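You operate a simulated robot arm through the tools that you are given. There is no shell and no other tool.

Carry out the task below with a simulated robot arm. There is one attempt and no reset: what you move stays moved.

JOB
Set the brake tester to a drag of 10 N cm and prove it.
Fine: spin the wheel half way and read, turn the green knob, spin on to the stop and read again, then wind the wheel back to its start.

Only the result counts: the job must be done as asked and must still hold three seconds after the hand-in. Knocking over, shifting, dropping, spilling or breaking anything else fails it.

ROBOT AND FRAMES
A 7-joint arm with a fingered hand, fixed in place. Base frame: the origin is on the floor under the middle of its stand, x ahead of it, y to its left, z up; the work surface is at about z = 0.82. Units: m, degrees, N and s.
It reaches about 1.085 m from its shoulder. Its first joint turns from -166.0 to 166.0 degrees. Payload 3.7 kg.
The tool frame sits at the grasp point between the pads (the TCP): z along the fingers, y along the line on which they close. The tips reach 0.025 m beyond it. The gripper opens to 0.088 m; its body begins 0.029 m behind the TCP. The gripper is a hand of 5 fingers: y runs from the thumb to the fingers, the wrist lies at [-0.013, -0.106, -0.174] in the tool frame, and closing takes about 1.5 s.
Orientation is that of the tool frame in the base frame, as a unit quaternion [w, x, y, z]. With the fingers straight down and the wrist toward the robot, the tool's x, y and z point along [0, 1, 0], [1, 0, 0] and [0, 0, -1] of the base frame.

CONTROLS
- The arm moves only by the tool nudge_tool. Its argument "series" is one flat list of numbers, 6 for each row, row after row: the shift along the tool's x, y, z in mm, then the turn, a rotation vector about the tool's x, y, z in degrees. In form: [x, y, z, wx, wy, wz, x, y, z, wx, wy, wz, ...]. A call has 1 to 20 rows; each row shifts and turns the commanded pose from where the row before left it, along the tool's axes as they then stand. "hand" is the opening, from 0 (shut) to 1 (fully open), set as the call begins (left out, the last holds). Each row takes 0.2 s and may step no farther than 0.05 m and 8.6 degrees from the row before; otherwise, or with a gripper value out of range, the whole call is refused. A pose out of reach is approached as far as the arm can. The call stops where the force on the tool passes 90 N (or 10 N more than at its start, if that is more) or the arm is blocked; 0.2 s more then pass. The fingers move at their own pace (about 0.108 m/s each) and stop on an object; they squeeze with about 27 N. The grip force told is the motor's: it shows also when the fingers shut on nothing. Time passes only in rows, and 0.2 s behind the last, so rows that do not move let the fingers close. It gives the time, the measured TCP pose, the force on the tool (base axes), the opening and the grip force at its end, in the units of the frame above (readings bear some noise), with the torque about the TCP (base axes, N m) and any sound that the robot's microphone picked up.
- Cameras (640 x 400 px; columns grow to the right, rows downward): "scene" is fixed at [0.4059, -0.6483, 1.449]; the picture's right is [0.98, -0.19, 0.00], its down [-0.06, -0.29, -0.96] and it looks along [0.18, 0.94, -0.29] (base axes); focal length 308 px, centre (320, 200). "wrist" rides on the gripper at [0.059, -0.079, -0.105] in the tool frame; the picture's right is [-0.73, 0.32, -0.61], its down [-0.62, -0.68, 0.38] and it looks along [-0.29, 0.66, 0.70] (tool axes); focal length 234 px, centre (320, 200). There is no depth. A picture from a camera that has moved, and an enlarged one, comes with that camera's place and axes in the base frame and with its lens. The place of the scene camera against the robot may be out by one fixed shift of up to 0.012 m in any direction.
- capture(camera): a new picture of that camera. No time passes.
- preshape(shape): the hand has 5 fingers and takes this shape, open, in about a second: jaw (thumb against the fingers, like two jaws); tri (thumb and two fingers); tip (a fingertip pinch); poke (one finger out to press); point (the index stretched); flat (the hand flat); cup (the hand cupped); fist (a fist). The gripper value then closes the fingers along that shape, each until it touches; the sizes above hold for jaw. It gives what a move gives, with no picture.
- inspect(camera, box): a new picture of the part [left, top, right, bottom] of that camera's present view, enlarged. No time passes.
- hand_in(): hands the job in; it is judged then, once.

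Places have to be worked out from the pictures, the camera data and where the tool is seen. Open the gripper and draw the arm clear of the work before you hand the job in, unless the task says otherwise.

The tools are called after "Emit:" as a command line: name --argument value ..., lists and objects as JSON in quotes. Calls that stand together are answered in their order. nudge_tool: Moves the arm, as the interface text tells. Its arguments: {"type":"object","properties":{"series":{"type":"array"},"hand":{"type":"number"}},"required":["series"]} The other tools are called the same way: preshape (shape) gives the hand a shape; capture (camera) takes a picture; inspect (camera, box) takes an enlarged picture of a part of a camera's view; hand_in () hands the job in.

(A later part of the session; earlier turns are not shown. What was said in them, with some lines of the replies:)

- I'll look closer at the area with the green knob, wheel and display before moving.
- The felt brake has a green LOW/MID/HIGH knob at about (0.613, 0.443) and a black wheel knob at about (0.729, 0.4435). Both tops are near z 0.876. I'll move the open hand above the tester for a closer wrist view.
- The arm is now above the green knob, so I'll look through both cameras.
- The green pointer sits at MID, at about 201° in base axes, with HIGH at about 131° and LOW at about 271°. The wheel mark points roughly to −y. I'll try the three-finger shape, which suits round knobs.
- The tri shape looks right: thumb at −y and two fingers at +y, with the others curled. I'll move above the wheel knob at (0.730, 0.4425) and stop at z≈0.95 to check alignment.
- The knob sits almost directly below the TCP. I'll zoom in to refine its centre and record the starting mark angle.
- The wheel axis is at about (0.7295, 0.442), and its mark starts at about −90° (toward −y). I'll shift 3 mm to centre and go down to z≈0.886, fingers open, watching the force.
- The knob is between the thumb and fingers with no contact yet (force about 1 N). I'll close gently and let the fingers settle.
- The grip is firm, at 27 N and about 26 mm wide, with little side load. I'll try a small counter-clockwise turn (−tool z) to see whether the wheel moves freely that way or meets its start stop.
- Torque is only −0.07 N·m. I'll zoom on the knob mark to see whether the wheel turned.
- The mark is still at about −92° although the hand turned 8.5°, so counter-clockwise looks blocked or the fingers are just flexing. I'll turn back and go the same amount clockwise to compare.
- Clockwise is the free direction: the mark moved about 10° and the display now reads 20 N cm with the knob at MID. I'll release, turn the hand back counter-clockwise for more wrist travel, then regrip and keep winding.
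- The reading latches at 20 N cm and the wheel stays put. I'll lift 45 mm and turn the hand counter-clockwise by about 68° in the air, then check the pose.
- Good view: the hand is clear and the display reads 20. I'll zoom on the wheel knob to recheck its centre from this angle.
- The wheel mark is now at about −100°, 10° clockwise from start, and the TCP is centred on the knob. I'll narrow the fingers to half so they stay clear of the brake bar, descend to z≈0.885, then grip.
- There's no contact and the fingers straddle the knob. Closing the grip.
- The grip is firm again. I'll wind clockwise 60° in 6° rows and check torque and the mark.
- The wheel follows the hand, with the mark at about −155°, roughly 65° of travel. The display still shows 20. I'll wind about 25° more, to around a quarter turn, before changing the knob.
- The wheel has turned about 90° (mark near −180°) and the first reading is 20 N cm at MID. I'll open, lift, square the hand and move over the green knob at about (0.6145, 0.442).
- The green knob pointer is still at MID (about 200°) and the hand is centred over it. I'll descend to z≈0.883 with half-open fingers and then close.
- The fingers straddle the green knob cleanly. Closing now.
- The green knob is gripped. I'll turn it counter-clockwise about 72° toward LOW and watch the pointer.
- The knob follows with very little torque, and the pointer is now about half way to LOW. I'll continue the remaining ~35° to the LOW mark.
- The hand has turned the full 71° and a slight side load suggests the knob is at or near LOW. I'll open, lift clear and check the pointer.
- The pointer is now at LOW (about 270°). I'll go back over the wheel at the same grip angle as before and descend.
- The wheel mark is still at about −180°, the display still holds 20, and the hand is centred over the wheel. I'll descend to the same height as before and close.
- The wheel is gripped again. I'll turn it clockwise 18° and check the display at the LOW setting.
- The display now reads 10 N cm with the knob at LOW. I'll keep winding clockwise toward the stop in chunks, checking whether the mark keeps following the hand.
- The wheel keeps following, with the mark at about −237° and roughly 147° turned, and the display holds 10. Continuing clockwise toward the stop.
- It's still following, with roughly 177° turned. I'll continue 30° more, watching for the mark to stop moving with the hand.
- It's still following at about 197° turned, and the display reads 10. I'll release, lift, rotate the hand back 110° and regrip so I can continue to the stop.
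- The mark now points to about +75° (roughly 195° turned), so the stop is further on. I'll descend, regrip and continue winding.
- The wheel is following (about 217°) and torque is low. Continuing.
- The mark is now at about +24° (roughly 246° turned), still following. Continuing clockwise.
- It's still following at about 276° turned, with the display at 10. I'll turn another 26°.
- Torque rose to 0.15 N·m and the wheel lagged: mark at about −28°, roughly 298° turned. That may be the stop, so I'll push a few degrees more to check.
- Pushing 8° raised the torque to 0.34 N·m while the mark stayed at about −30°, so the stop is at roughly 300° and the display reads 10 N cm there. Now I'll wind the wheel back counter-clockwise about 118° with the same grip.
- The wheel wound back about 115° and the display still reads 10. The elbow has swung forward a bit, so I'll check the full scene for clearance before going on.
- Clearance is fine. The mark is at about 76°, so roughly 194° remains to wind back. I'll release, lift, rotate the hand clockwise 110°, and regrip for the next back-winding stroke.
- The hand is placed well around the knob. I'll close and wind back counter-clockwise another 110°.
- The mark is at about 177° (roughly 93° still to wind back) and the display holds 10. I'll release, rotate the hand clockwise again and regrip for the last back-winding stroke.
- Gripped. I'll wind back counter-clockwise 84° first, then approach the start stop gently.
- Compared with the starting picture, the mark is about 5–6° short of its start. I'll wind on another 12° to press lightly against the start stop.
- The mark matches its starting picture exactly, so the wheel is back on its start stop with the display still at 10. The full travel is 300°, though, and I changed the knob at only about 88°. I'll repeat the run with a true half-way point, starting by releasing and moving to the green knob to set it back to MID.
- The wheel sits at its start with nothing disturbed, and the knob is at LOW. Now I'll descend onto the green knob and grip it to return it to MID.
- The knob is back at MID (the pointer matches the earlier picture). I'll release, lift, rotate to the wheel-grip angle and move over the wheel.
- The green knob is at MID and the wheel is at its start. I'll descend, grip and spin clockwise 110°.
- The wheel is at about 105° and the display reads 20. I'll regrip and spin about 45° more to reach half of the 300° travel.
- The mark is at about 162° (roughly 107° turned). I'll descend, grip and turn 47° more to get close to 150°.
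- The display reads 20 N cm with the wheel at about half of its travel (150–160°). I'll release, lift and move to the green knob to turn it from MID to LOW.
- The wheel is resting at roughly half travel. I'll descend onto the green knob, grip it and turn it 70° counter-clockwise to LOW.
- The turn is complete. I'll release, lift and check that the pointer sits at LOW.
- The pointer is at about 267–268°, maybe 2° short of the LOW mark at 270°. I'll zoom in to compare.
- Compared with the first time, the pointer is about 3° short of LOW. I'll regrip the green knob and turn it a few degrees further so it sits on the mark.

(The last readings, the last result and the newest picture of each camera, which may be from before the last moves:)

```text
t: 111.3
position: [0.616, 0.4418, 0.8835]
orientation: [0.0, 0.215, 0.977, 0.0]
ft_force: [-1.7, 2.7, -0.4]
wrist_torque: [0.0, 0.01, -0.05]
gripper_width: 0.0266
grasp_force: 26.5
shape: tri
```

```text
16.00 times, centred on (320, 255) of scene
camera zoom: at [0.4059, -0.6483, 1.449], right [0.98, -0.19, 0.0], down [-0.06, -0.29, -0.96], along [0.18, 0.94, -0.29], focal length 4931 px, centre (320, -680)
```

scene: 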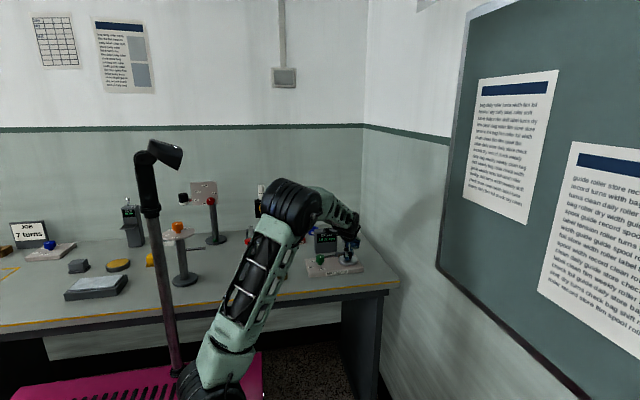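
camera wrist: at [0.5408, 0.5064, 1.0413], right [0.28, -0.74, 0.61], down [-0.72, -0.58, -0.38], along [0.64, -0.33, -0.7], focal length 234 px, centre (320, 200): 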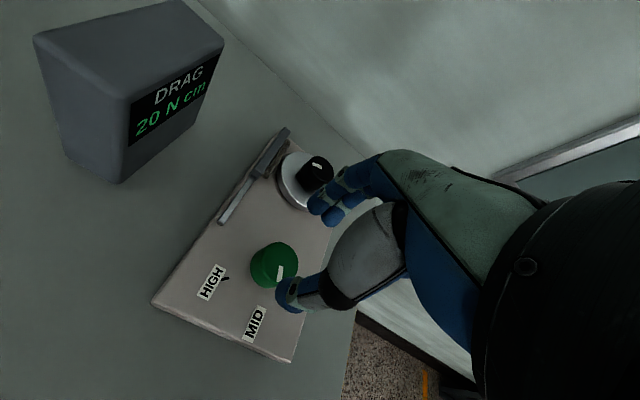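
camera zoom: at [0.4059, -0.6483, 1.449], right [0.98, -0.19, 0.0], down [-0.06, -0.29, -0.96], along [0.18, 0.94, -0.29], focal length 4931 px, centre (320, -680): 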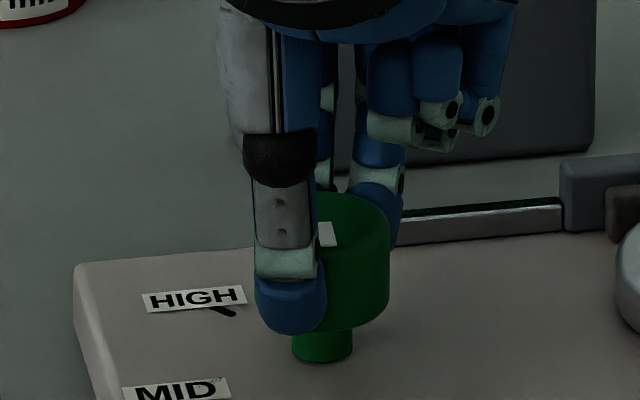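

The mark moved slightly. I'll release and lift to check it unobstructed.

Emit:
nudge_tool --series '[0, 0, 0, 0, 0, 0, 0, 0, 0, 0, 0, 0, 0, 0, 0, 0, 0, 0, 0, 0, -25, 0, 0, 0, 0, 0, -30, 0, 0, 0, 0, 0, 0, 0, 0, 5, 0, 0, 0, 0, 0, 0]' --hand 0.55

Emit:
inspect --camera "scene" --box '[312, 250, 328, 260]'

Emit:
inspect --camera "wrist" --box '[190, 190, 340, 340]'

```text
t: 112.9
position: [0.6139, 0.4398, 0.9405]
orientation: [0.0, 0.258, 0.966, 0.0]
ft_force: [0.4, 0.3, 1.5]
wrist_torque: [0.03, -0.02, -0.02]
gripper_width: 0.0482
grasp_force: 0.0
shape: tri
```

```text
16.00 times, centred on (320, 255) of scene
camera zoom: at [0.4059, -0.6483, 1.449], right [0.98, -0.19, 0.0], down [-0.06, -0.29, -0.96], along [0.18, 0.94, -0.29], focal length 4931 px, centre (320, -680)
```

zoom: 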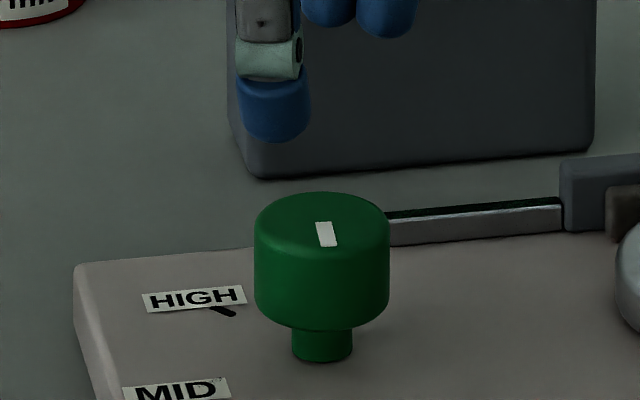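

```text
2.67 times, centred on (265, 265) of wrist
camera zoom: at [0.5241, 0.4016, 1.0435], right [0.79, -0.08, 0.61], down [0.2, -0.9, -0.38], along [0.58, 0.43, -0.7], focal length 624 px, centre (467, 27)
```

zoom: 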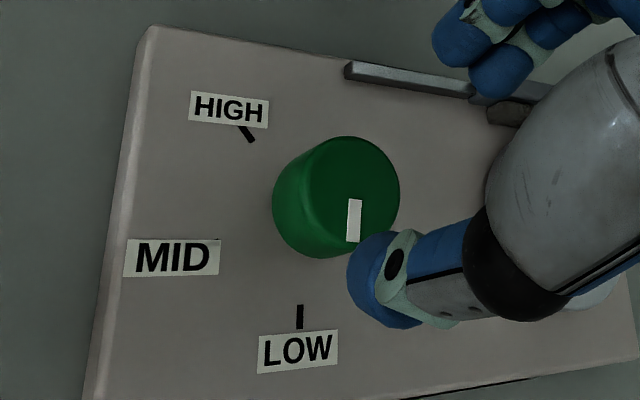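

The pointer now sits on LOW (about 269°), matching the first setting. I'll move to the wheel, grip it, and spin on toward the stop.

Emit:
nudge_tool --series '[-33.4, 19.13, 0, 0, 0, 0, -33.4, 19.13, 0, 0, 0, 0, -33.4, 19.13, 0, 0, 0, 0, 0, 0, 0, 0, 0, 0, 0, 0, 20, 0, 0, 0, 0, 0, 20, 0, 0, 0, 0, 0, 15, 0, 0, 0, 0, 0, 0, 0, 0, 0]' --hand 0.55

Emit:
nudge_tool --series '[0, 0, 0, 0, 0, 0, 0, 0, 0, 0, 0, 0, 0, 0, 0, 0, 0, 0, 0, 0, 0, 0, 0, 0, 0, 0, 0, 0, 0, 0, 0, 0, 0, 0, 0, 0]' --hand 0

Emit:
inspect --camera "wrist" --box '[210, 160, 370, 320]'

Emit:
inspect --camera "scene" --box '[280, 190, 400, 290]'

```text
t: 114.7
position: [0.73, 0.4409, 0.8833]
orientation: [0.0, 0.257, 0.966, 0.0]
ft_force: [0.0, -0.1, 0.0]
wrist_torque: [0.0, 0.0, 0.03]
gripper_width: 0.0479
grasp_force: 0.0
shape: tri
```

```text
t: 116.1
position: [0.7299, 0.4411, 0.8837]
orientation: [0.0, 0.257, 0.966, 0.0]
ft_force: [0.1, -1.5, -3.6]
wrist_torque: [-0.04, 0.02, -0.07]
gripper_width: 0.0268
grasp_force: 27.1
shape: tri
```

```text
2.50 times, centred on (290, 240) of wrist
camera zoom: at [0.6408, 0.4016, 0.9877], right [0.79, -0.08, 0.61], down [0.2, -0.9, -0.38], along [0.58, 0.43, -0.7], focal length 585 px, centre (395, 100)
```

zoom: 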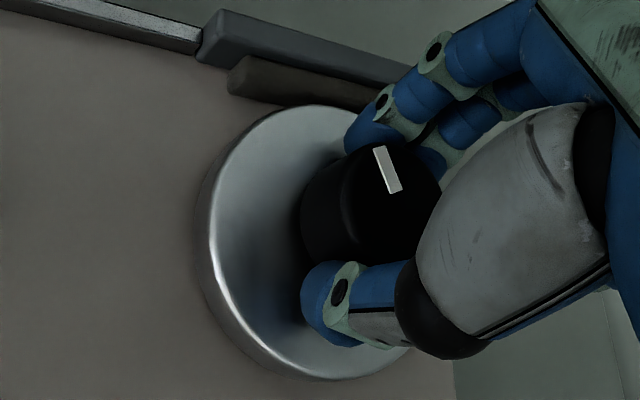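

```text
4.00 times, centred on (340, 240) of scene
camera zoom: at [0.4059, -0.6483, 1.449], right [0.98, -0.19, 0.0], down [-0.06, -0.29, -0.96], along [0.18, 0.94, -0.29], focal length 1233 px, centre (240, 40)
```

zoom: 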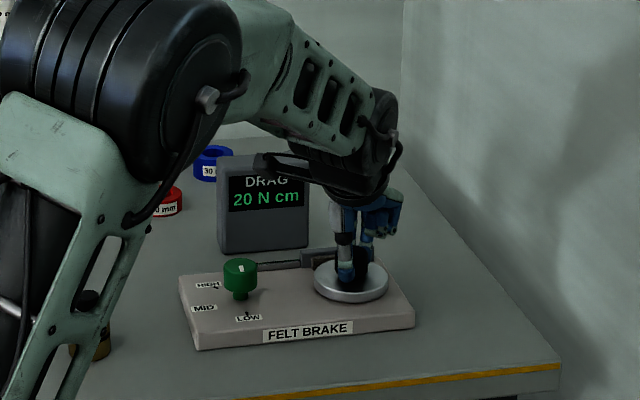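

The wheel is gripped at about 160° of travel. Spinning on clockwise 110°.

Emit:
nudge_tool --series '[0, 0, 0, 0, 0, 5.5, 0, 0, 0, 0, 0, 5.5, 0, 0, 0, 0, 0, 5.5, 0, 0, 0, 0, 0, 5.5, 0, 0, 0, 0, 0, 5.5, 0, 0, 0, 0, 0, 5.5, 0, 0, 0, 0, 0, 5.5, 0, 0, 0, 0, 0, 5.5, 0, 0, 0, 0, 0, 5.5, 0, 0, 0, 0, 0, 5.5, 0, 0, 0, 0, 0, 5.5, 0, 0, 0, 0, 0, 5.5, 0, 0, 0, 0, 0, 5.5, 0, 0, 0, 0, 0, 5.5, 0, 0, 0, 0, 0, 5.5, 0, 0, 0, 0, 0, 5.5, 0, 0, 0, 0, 0, 5.5, 0, 0, 0, 0, 0, 5.5, 0, 0, 0, 0, 0, 5.5, 0, 0, 0, 0, 0, 5.5]'

Emit:
inspect --camera "wrist" --box '[210, 160, 370, 320]'

Emit:
inspect --camera "scene" --box '[280, 190, 400, 290]'

```text
t: 120.3
position: [0.7305, 0.4412, 0.8824]
orientation: [0.0, 0.94, 0.341, -0.001]
ft_force: [5.4, -5.8, 8.1]
wrist_torque: [-0.22, -0.19, 0.01]
gripper_width: 0.0264
grasp_force: 27.1
shape: tri
```

```text
2.50 times, centred on (290, 240) of wrist
camera zoom: at [0.7246, 0.5394, 0.9866], right [-0.35, -0.71, 0.61], down [-0.92, 0.12, -0.38], along [0.2, -0.69, -0.7], focal length 585 px, centre (395, 100)
```

zoom: 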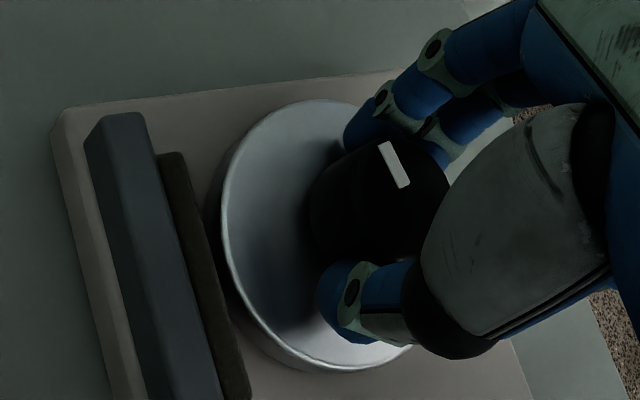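

```text
4.00 times, centred on (340, 240) of scene
camera zoom: at [0.4059, -0.6483, 1.449], right [0.98, -0.19, 0.0], down [-0.06, -0.29, -0.96], along [0.18, 0.94, -0.29], focal length 1233 px, centre (240, 40)
```

zoom: 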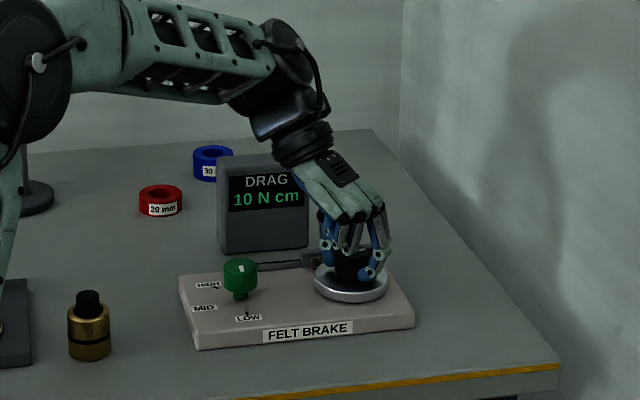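

The display reads 10 N cm and about 30° remains to the stop. I'll regrip for the last stroke.

Emit:
nudge_tool --series '[0, 0, 0, 0, 0, 0, 0, 0, 0, 0, 0, 0, 0, 0, 0, 0, 0, 0, 0, 0, -25, 0, 0, 0, 0, 0, -30, 0, 0, 0, 0, 0, 0, 0, 0, -8.5, 0, 0, 0, 0, 0, -8.5, 0, 0, 0, 0, 0, -8.5, 0, 0, 0, 0, 0, -8.5, 0, 0, 0, 0, 0, 0, 0, 0, 20, 0, 0, 0, 0, 0, 20, 0, 0, 0, 0, 0, 15, 0, 0, 0, 0, 0, 0, 0, 0, 0]' --hand 0.55

Emit:
nudge_tool --series '[0, 0, 0, 0, 0, 0, 0, 0, 0, 0, 0, 0, 0, 0, 0, 0, 0, 0, 0, 0, 0, 0, 0, 0, 0, 0, 0, 0, 0, 0, 0, 0, 0, 0, 0, 0]' --hand 0

Emit:
nudge_tool --series '[0, 0, 0, 0, 0, 5, 0, 0, 0, 0, 0, 5, 0, 0, 0, 0, 0, 5, 0, 0, 0, 0, 0, 5, 0, 0, 0, 0, 0, 5, 0, 0, 0, 0, 0, 5, 0, 0, 0, 0, 0, 0]'

Emit:
inspect --camera "wrist" --box '[210, 160, 370, 320]'

Emit:
inspect --camera "scene" --box '[280, 190, 400, 290]'

```text
t: 123.3
position: [0.7302, 0.4423, 0.8824]
orientation: [0.0, 0.798, 0.602, 0.0]
ft_force: [-1.5, -0.2, 0.1]
wrist_torque: [0.01, -0.01, 0.03]
gripper_width: 0.0483
grasp_force: 0.1
shape: tri
```

```text
t: 124.7
position: [0.7288, 0.443, 0.883]
orientation: [0.0, 0.797, 0.604, 0.0]
ft_force: [-1.5, 0.6, -3.1]
wrist_torque: [0.02, 0.02, -0.03]
gripper_width: 0.0263
grasp_force: 27.2
shape: tri
```

```text
t: 126.3
position: [0.7302, 0.4408, 0.8824]
orientation: [0.0, 0.927, 0.376, 0.0]
ft_force: [0.5, 4.8, 5.0]
wrist_torque: [0.13, 0.01, 0.0]
gripper_width: 0.0262
grasp_force: 27.4
shape: tri
```

```text
2.50 times, centred on (290, 240) of wrist
camera zoom: at [0.7173, 0.539, 0.9861], right [-0.3, -0.74, 0.61], down [-0.92, 0.05, -0.38], along [0.25, -0.67, -0.7], focal length 585 px, centre (395, 100)
```

zoom: 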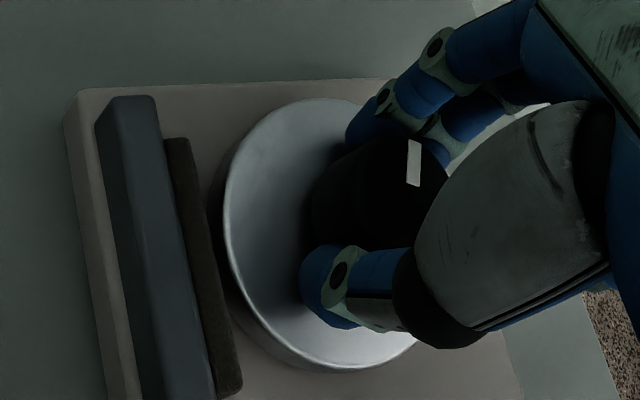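

```text
4.00 times, centred on (340, 240) of scene
camera zoom: at [0.4059, -0.6483, 1.449], right [0.98, -0.19, 0.0], down [-0.06, -0.29, -0.96], along [0.18, 0.94, -0.29], focal length 1233 px, centre (240, 40)
```

zoom: 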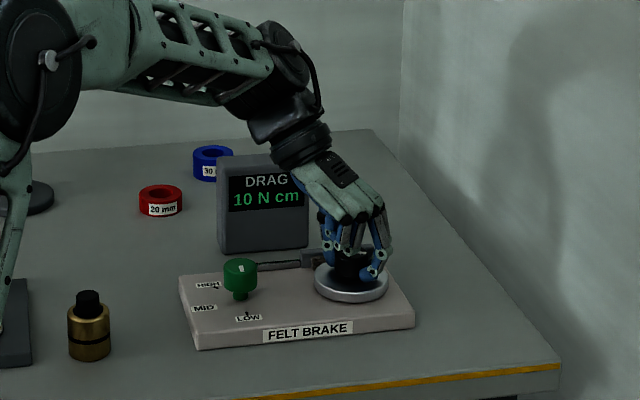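

The wheel is at about 291°. I'll turn about 15° more to seat it against the stop.

Emit:
nudge_tool --series '[0, 0, 0, 0, 0, 5, 0, 0, 0, 0, 0, 5, 0, 0, 0, 0, 0, 5]'

Emit:
inspect --camera "wrist" --box '[210, 160, 370, 320]'

Emit:
inspect --camera "scene" --box '[280, 190, 400, 290]'

```text
t: 127.1
position: [0.7301, 0.4419, 0.883]
orientation: [0.0, 0.968, 0.251, 0.001]
ft_force: [12.5, 11.2, 2.0]
wrist_torque: [0.2, -0.26, 0.31]
gripper_width: 0.0257
grasp_force: 27.5
shape: tri
```

```text
2.50 times, centred on (290, 240) of wrist
camera zoom: at [0.7433, 0.5396, 0.9863], right [-0.48, -0.64, 0.61], down [-0.88, 0.29, -0.38], along [0.07, -0.71, -0.7], focal length 585 px, centre (395, 100)
```

zoom: 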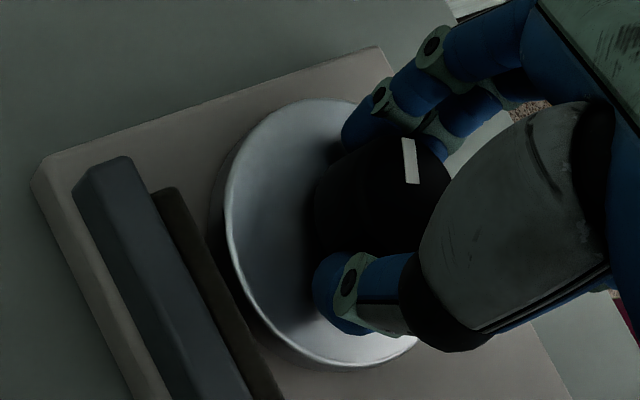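

```text
4.00 times, centred on (340, 240) of scene
camera zoom: at [0.4059, -0.6483, 1.449], right [0.98, -0.19, 0.0], down [-0.06, -0.29, -0.96], along [0.18, 0.94, -0.29], focal length 1233 px, centre (240, 40)
```

zoom: 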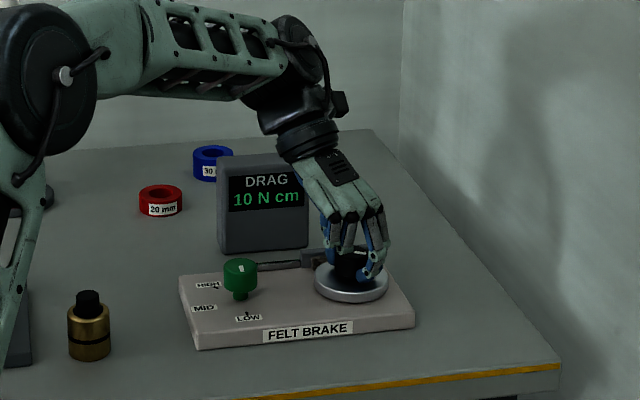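

Torque is 0.31 N·m, so the wheel is at the stop again and the display reads 10 N cm. Now I'll wind back counter-clockwise with this grip.

Emit:
nudge_tool --series '[0, 0, 0, 0, 0, -6.05, 0, 0, 0, 0, 0, -6.05, 0, 0, 0, 0, 0, -6.05, 0, 0, 0, 0, 0, -6.05, 0, 0, 0, 0, 0, -6.05, 0, 0, 0, 0, 0, -6.05, 0, 0, 0, 0, 0, -6.05, 0, 0, 0, 0, 0, -6.05, 0, 0, 0, 0, 0, -6.05, 0, 0, 0, 0, 0, -6.05, 0, 0, 0, 0, 0, -6.05, 0, 0, 0, 0, 0, -6.05, 0, 0, 0, 0, 0, -6.05, 0, 0, 0, 0, 0, -6.05, 0, 0, 0, 0, 0, -6.05, 0, 0, 0, 0, 0, -6.05, 0, 0, 0, 0, 0, -6.05, 0, 0, 0, 0, 0, -6.05, 0, 0, 0, 0, 0, -6.05, 0, 0, 0, 0, 0, -6.05]'

Emit:
nudge_tool --series '[0, 0, 0, 0, 0, 0, 0, 0, 0, 0, 0, 0, 0, 0, 0, 0, 0, 0, 0, 0, -25, 0, 0, 0, 0, 0, -30, 0, 0, 0, 0, 0, 0, 0, 0, 8.5, 0, 0, 0, 0, 0, 8.5, 0, 0, 0, 0, 0, 8.5, 0, 0, 0, 0, 0, 8.5, 0, 0, 0, 0, 0, 8.5, 0, 0, 0, 0, 0, 8.5, 0, 0, 0, 0, 0, 8.5, 0, 0, 0, 0, 0, 8.5, 0, 0, 0, 0, 0, 8.5, 0, 0, 0, 0, 0, 8.5, 0, 0, 0, 0, 0, 8.5, 0, 0, 0, 0, 0, 8.5, 0, 0, 0, 0, 0, 8, 0, 0, 0, 0, 0, 0]' --hand 0.55

Emit:
inspect --camera "wrist" --box '[210, 160, 370, 320]'

Emit:
inspect --camera "scene" --box '[280, 190, 400, 290]'

```text
t: 131.3
position: [0.729, 0.4404, 0.8825]
orientation: [0.0, 0.256, 0.967, 0.0]
ft_force: [-4.2, -4.3, 4.5]
wrist_torque: [-0.16, 0.13, -0.01]
gripper_width: 0.0265
grasp_force: 26.9
shape: tri
```

```text
t: 135.3
position: [0.7285, 0.4405, 0.9377]
orientation: [0.0, 0.939, 0.344, 0.0]
ft_force: [-0.1, -0.4, -0.3]
wrist_torque: [0.01, 0.01, 0.03]
gripper_width: 0.0483
grasp_force: 0.0
shape: tri
```

```text
2.50 times, centred on (290, 240) of wrist
camera zoom: at [0.7232, 0.539, 1.0409], right [-0.35, -0.71, 0.61], down [-0.92, 0.12, -0.38], along [0.2, -0.69, -0.7], focal length 585 px, centre (395, 100)
```

zoom: 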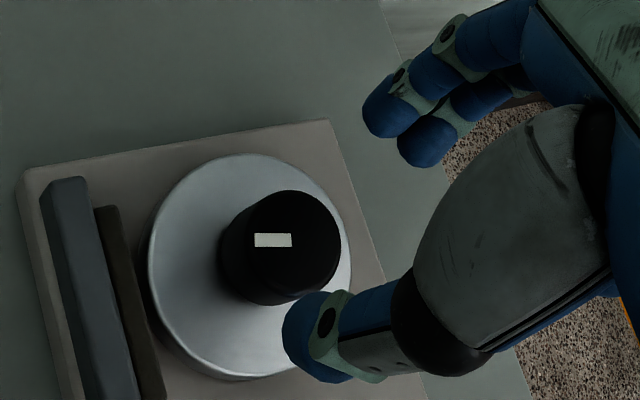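

```text
4.00 times, centred on (340, 240) of scene
camera zoom: at [0.4059, -0.6483, 1.449], right [0.98, -0.19, 0.0], down [-0.06, -0.29, -0.96], along [0.18, 0.94, -0.29], focal length 1233 px, centre (240, 40)
```

zoom: 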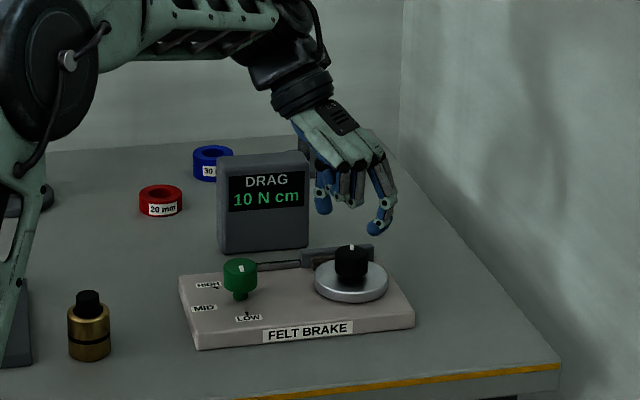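

The wheel wound back to roughly 195° from start. I'll descend, grip and wind back another 110°.

Emit:
nudge_tool --series '[0, 0, 20, 0, 0, 0, 0, 0, 20, 0, 0, 0, 0, 0, 15, 0, 0, 0, 0, 0, 0, 0, 0, 0]' --hand 0.55

Emit:
nudge_tool --series '[0, 0, 0, 0, 0, 0, 0, 0, 0, 0, 0, 0, 0, 0, 0, 0, 0, 0, 0, 0, 0, 0, 0, 0, 0, 0, 0, 0, 0, 0, 0, 0, 0, 0, 0, 0]' --hand 0

Emit:
nudge_tool --series '[0, 0, 0, 0, 0, -5.5, 0, 0, 0, 0, 0, -5.5, 0, 0, 0, 0, 0, -5.5, 0, 0, 0, 0, 0, -5.5, 0, 0, 0, 0, 0, -5.5, 0, 0, 0, 0, 0, -5.5, 0, 0, 0, 0, 0, -5.5, 0, 0, 0, 0, 0, -5.5, 0, 0, 0, 0, 0, -5.5, 0, 0, 0, 0, 0, -5.5, 0, 0, 0, 0, 0, -5.5, 0, 0, 0, 0, 0, -5.5, 0, 0, 0, 0, 0, -5.5, 0, 0, 0, 0, 0, -5.5, 0, 0, 0, 0, 0, -5.5, 0, 0, 0, 0, 0, -5.5, 0, 0, 0, 0, 0, -5.5, 0, 0, 0, 0, 0, -5.5, 0, 0, 0, 0, 0, -5.5, 0, 0, 0, 0, 0, -5.5]'

Emit:
inspect --camera "wrist" --box '[210, 160, 370, 320]'

```text
t: 136.3
position: [0.7326, 0.4418, 0.8837]
orientation: [0.0, 0.94, 0.342, 0.0]
ft_force: [-0.1, -0.4, -0.9]
wrist_torque: [0.03, 0.0, -0.01]
gripper_width: 0.0481
grasp_force: 0.1
shape: tri
```

```text
t: 137.7
position: [0.7322, 0.44, 0.8828]
orientation: [0.001, 0.939, 0.344, 0.0]
ft_force: [1.6, 1.6, -1.5]
wrist_torque: [0.02, 0.02, 0.0]
gripper_width: 0.0261
grasp_force: 27.0
shape: tri
```

```text
t: 141.9
position: [0.7295, 0.4406, 0.8829]
orientation: [0.0, 0.257, 0.966, 0.0]
ft_force: [-0.2, -1.3, 3.8]
wrist_torque: [-0.04, 0.01, -0.01]
gripper_width: 0.0266
grasp_force: 26.8
shape: tri
```

```text
2.50 times, centred on (290, 240) of wrist
camera zoom: at [0.6391, 0.4014, 0.986], right [0.79, -0.08, 0.61], down [0.2, -0.9, -0.38], along [0.58, 0.43, -0.7], focal length 585 px, centre (395, 100)
```

zoom: 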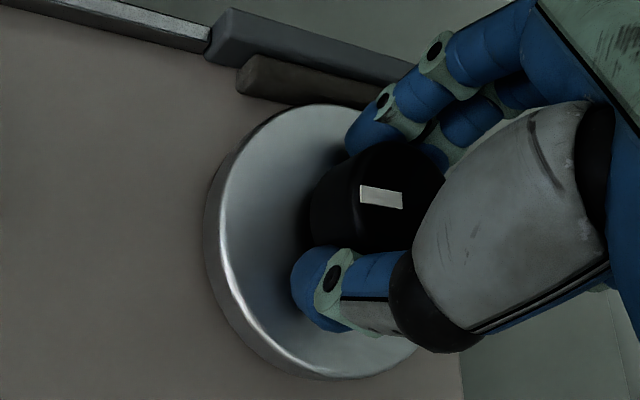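

The wheel has about 90° left. I'll release, rotate the hand back, regrip and wind the last stroke.

Emit:
nudge_tool --series '[0, 0, 0, 0, 0, 0, 0, 0, 0, 0, 0, 0, 0, 0, 0, 0, 0, 0, 0, 0, -25, 0, 0, 0, 0, 0, -30, 0, 0, 0, 0, 0, 0, 0, 0, 8.5, 0, 0, 0, 0, 0, 8.5, 0, 0, 0, 0, 0, 8.5, 0, 0, 0, 0, 0, 8.5, 0, 0, 0, 0, 0, 8.5, 0, 0, 0, 0, 0, 8.5, 0, 0, 0, 0, 0, 8.5, 0, 0, 0, 0, 0, 8.5, 0, 0, 0, 0, 0, 8.5, 0, 0, 0, 0, 0, 8.5, 0, 0, 0, 0, 0, 8.5, 0, 0, 0, 0, 0, 8.5, 0, 0, 0, 0, 0, 8, 0, 0, 0, 0, 0, 0]' --hand 0.55

Emit:
nudge_tool --series '[0, 0, 20, 0, 0, 0, 0, 0, 20, 0, 0, 0, 0, 0, 15, 0, 0, 0, 0, 0, 0, 0, 0, 0]' --hand 0.55

Emit:
nudge_tool --series '[0, 0, 0, 0, 0, 0, 0, 0, 0, 0, 0, 0, 0, 0, 0, 0, 0, 0, 0, 0, 0, 0, 0, 0, 0, 0, 0, 0, 0, 0, 0, 0, 0, 0, 0, 0]' --hand 0

Emit:
nudge_tool --series '[0, 0, 0, 0, 0, -6, 0, 0, 0, 0, 0, -6, 0, 0, 0, 0, 0, -6, 0, 0, 0, 0, 0, -6, 0, 0, 0, 0, 0, -6, 0, 0, 0, 0, 0, -6, 0, 0, 0, 0, 0, -6, 0, 0, 0, 0, 0, -6, 0, 0, 0, 0, 0, -6, 0, 0, 0, 0, 0, -6, 0, 0, 0, 0, 0, -6, 0, 0, 0, 0, 0, -6, 0, 0, 0, 0, 0, -6, 0, 0, 0, 0, 0, -6, 0, 0, 0, 0, 0, 0]'

Emit:
inspect --camera "scene" --box '[332, 244, 364, 264]'

```text
t: 145.9
position: [0.7289, 0.4406, 0.9375]
orientation: [0.0, 0.939, 0.343, -0.001]
ft_force: [-0.4, 0.3, 0.3]
wrist_torque: [0.0, 0.0, -0.02]
gripper_width: 0.0479
grasp_force: 0.0
shape: tri
```

```text
t: 146.9
position: [0.7282, 0.4415, 0.8814]
orientation: [0.0, 0.939, 0.343, 0.0]
ft_force: [0.4, -0.1, 0.0]
wrist_torque: [0.03, -0.03, 0.03]
gripper_width: 0.0479
grasp_force: 0.1
shape: tri
```

```text
t: 148.3
position: [0.7297, 0.4411, 0.8799]
orientation: [0.0, 0.939, 0.343, -0.001]
ft_force: [0.8, -0.4, -2.1]
wrist_torque: [-0.03, -0.01, -0.03]
gripper_width: 0.0267
grasp_force: 26.5
shape: tri
```

```text
t: 151.5
position: [0.7308, 0.4421, 0.8819]
orientation: [0.0, 0.468, 0.884, 0.0]
ft_force: [-6.2, -8.1, -11.4]
wrist_torque: [-0.13, 0.11, 0.01]
gripper_width: 0.0248
grasp_force: 27.1
shape: tri
```

```text
16.00 times, centred on (348, 254) of scene
camera zoom: at [0.4059, -0.6483, 1.449], right [0.98, -0.19, 0.0], down [-0.06, -0.29, -0.96], along [0.18, 0.94, -0.29], focal length 4931 px, centre (-128, -664)
```

zoom: 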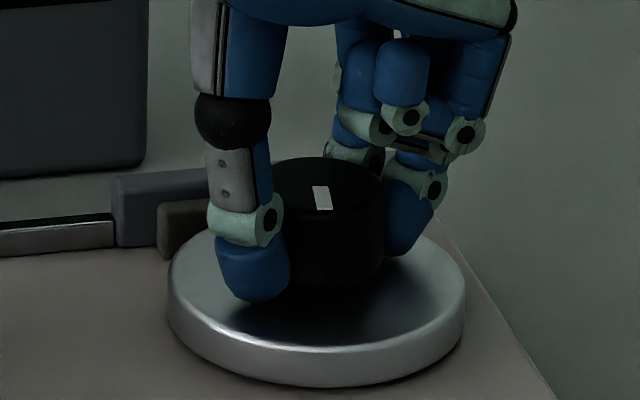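

The mark is about 8–9° short of start. I'll wind another 16° to press against the start stop.

Emit:
nudge_tool --series '[0, 0, 0, 0, 0, -4, 0, 0, 0, 0, 0, -4, 0, 0, 0, 0, 0, -4, 0, 0, 0, 0, 0, -4, 0, 0, 0, 0, 0, 0]'

Emit:
inspect --camera "scene" --box '[332, 244, 364, 264]'

Emit:
inspect --camera "scene" --box '[280, 190, 400, 290]'

```text
t: 152.7
position: [0.7305, 0.4407, 0.8825]
orientation: [0.0, 0.341, 0.94, 0.0]
ft_force: [-0.1, -4.2, -10.9]
wrist_torque: [-0.15, 0.05, -0.12]
gripper_width: 0.0252
grasp_force: 27.3
shape: tri
```

```text
16.00 times, centred on (348, 254) of scene
camera zoom: at [0.4059, -0.6483, 1.449], right [0.98, -0.19, 0.0], down [-0.06, -0.29, -0.96], along [0.18, 0.94, -0.29], focal length 4931 px, centre (-128, -664)
```

zoom: 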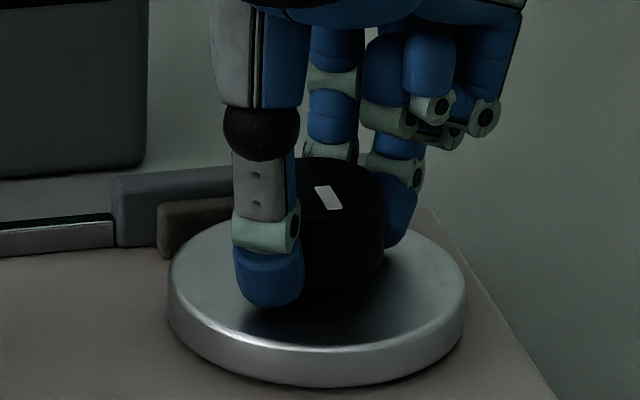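

```text
4.00 times, centred on (340, 240) of scene
camera zoom: at [0.4059, -0.6483, 1.449], right [0.98, -0.19, 0.0], down [-0.06, -0.29, -0.96], along [0.18, 0.94, -0.29], focal length 1233 px, centre (240, 40)
```

zoom: 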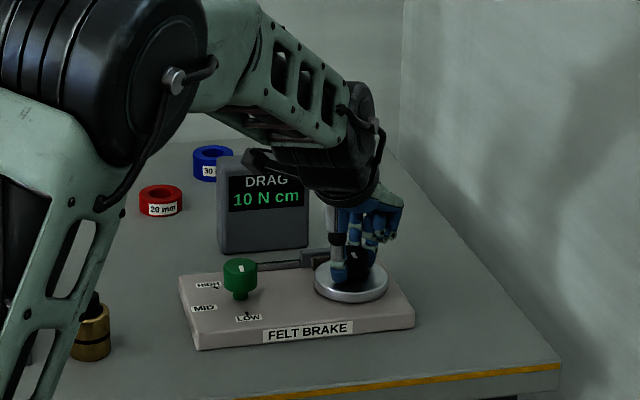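

The mark matches the starting picture and the torque shows contact with the start stop. I'll release, lift straight up and draw the arm clear.

Emit:
nudge_tool --series '[0, 0, 0, 0, 0, 0, 0, 0, 0, 0, 0, 0, 0, 0, 0, 0, 0, 0, 0, 0, -25, 0, 0, 0, 0, 0, -35, 0, 0, 0, 0, 0, -45, 0, 0, 0, 0, 0, -45, 0, 0, 0, 0, 0, -45, 0, 0, 0, 0, 0, 0, 0, 0, 0]' --hand 0.55

Emit:
capture --camera "wrist"

Emit:
inspect --camera "scene" --box '[332, 244, 364, 264]'

Emit:
capture --camera "scene"

```text
t: 154.7
position: [0.7303, 0.441, 1.0778]
orientation: [0.0, 0.341, 0.94, 0.0]
ft_force: [-0.6, -0.4, -0.2]
wrist_torque: [-0.01, -0.03, 0.0]
gripper_width: 0.048
grasp_force: 0.1
shape: tri
```

```text
taken
camera wrist: at [0.6344, 0.4177, 1.1807], right [0.76, -0.22, 0.61], down [0.04, -0.92, -0.38], along [0.64, 0.32, -0.7], focal length 234 px, centre (320, 200)
```

wrist: 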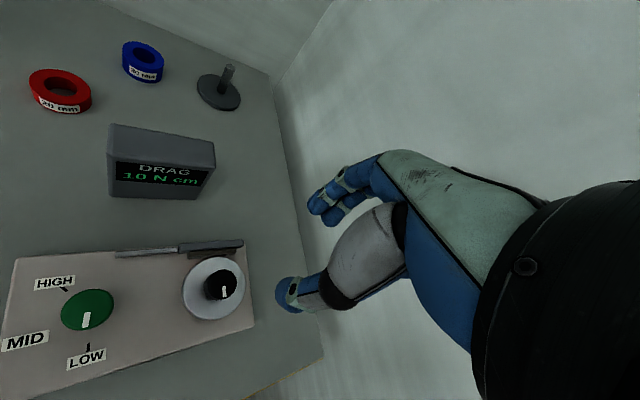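

```text
16.00 times, centred on (348, 254) of scene
camera zoom: at [0.4059, -0.6483, 1.449], right [0.98, -0.19, 0.0], down [-0.06, -0.29, -0.96], along [0.18, 0.94, -0.29], focal length 4931 px, centre (-128, -664)
```

zoom: 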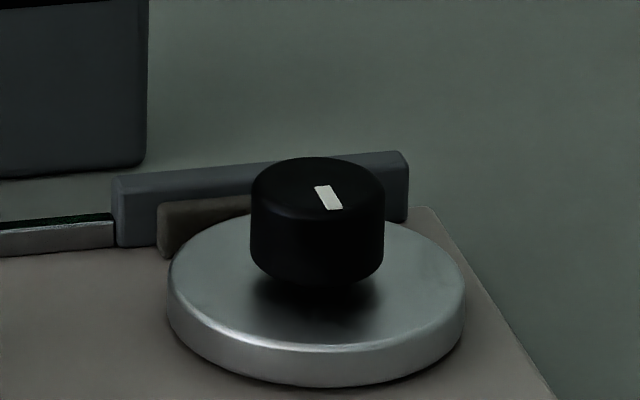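

```text
taken
```

scene: 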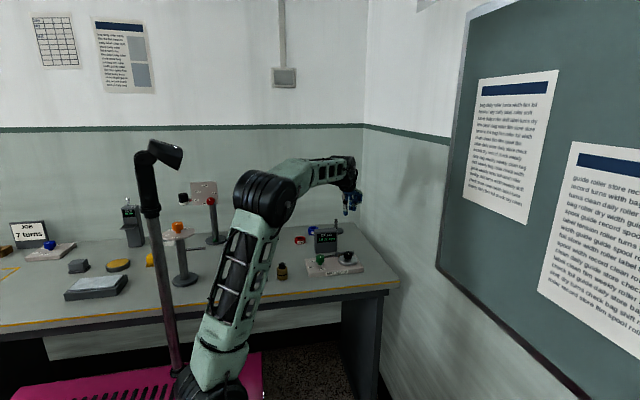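

The tester reads 10 N cm, the knob is at LOW, the wheel is at its start and nothing else has moved. I'll open the hand and retreat toward the starting pose before handing in.

Emit:
nudge_tool --series '[0, 0, -20, 0, 0, 8.3, 0, 0, -20, 0, 0, 8.3, 0, 0, -20, 0, 0, 8.3, 0, 0, -20, 0, 0, 8.3, 0, 0, -15, 0, 0, 8.3, 0, 0, -15, 0, 0, 8.3, -15, -40, 0, 0, 0, 0, -15, -40, 0, 0, 0, 0, -15, -40, 0, 0, 0, 0, -15, -40, 0, 0, 0, 0, -15, -40, 0, 0, 0, 0, -15, -40, 0, 0, 0, 0, 0, 0, 0, 0, 0, 0]' --hand 1

Emit:
capture --camera "scene"

Emit:
inspect --camera "scene" --box '[280, 190, 400, 290]'

Emit:
inspect --camera "scene" --box '[332, 244, 364, 264]'

```text
t: 157.5
position: [0.4917, 0.3516, 1.1888]
orientation: [0.0, 0.705, 0.709, 0.0]
ft_force: [0.8, 0.8, 0.3]
wrist_torque: [-0.01, 0.04, 0.04]
gripper_width: 0.0878
grasp_force: 0.0
shape: tri
```

```text
taken
```

scene: 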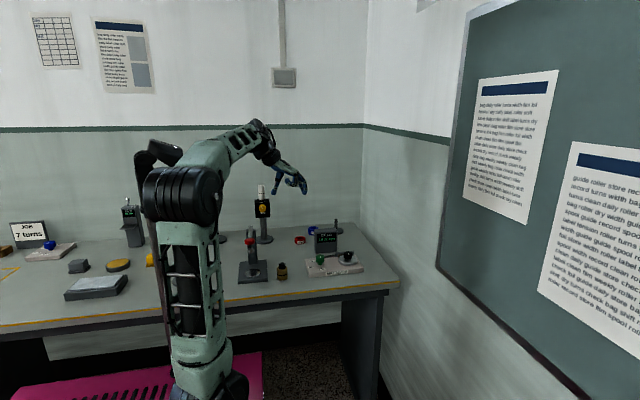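

```text
4.00 times, centred on (340, 240) of scene
camera zoom: at [0.4059, -0.6483, 1.449], right [0.98, -0.19, 0.0], down [-0.06, -0.29, -0.96], along [0.18, 0.94, -0.29], focal length 1233 px, centre (240, 40)
```

zoom: 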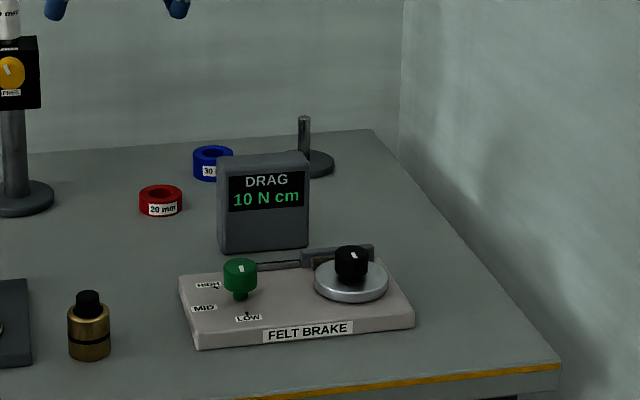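

```text
16.00 times, centred on (348, 254) of scene
camera zoom: at [0.4059, -0.6483, 1.449], right [0.98, -0.19, 0.0], down [-0.06, -0.29, -0.96], along [0.18, 0.94, -0.29], focal length 4931 px, centre (-128, -664)
```

zoom: 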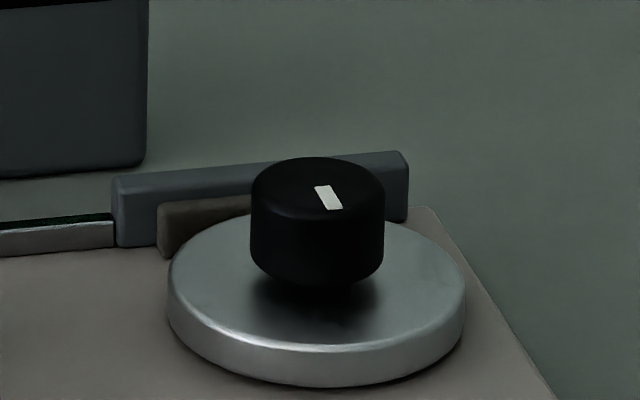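

The arm is clear with the hand open. The display reads 10 N cm, the green knob is at LOW, the wheel mark is back at its start, and everything else is in place, so I'm handing in the job.

Emit:
hand_in

```text
The job is handed in.
```

The brake tester is set to a drag of 10 N cm, with the green knob on LOW. I handed the job in, but no verdict came back.

- **First reading:** with the knob at MID, the wheel spun about half way read 20 N cm.
- **Second reading:** with the knob turned to LOW, the wheel spun on to the stop read 10 N cm. The stop is at about 300° of travel.
- **Wheel:** I wound it back against its start stop, and the mark matches the starting picture.

I ran the sequence twice. On the first run I turned the knob at only about 90°, because I didn't yet know where the stop was. I wound back, returned the knob to MID and repeated it, changing the knob at about 160°. The readings were the same both times.

In the final pictures the display still shows 10 N cm, the arm is clear with the hand open, and nothing else looks moved.
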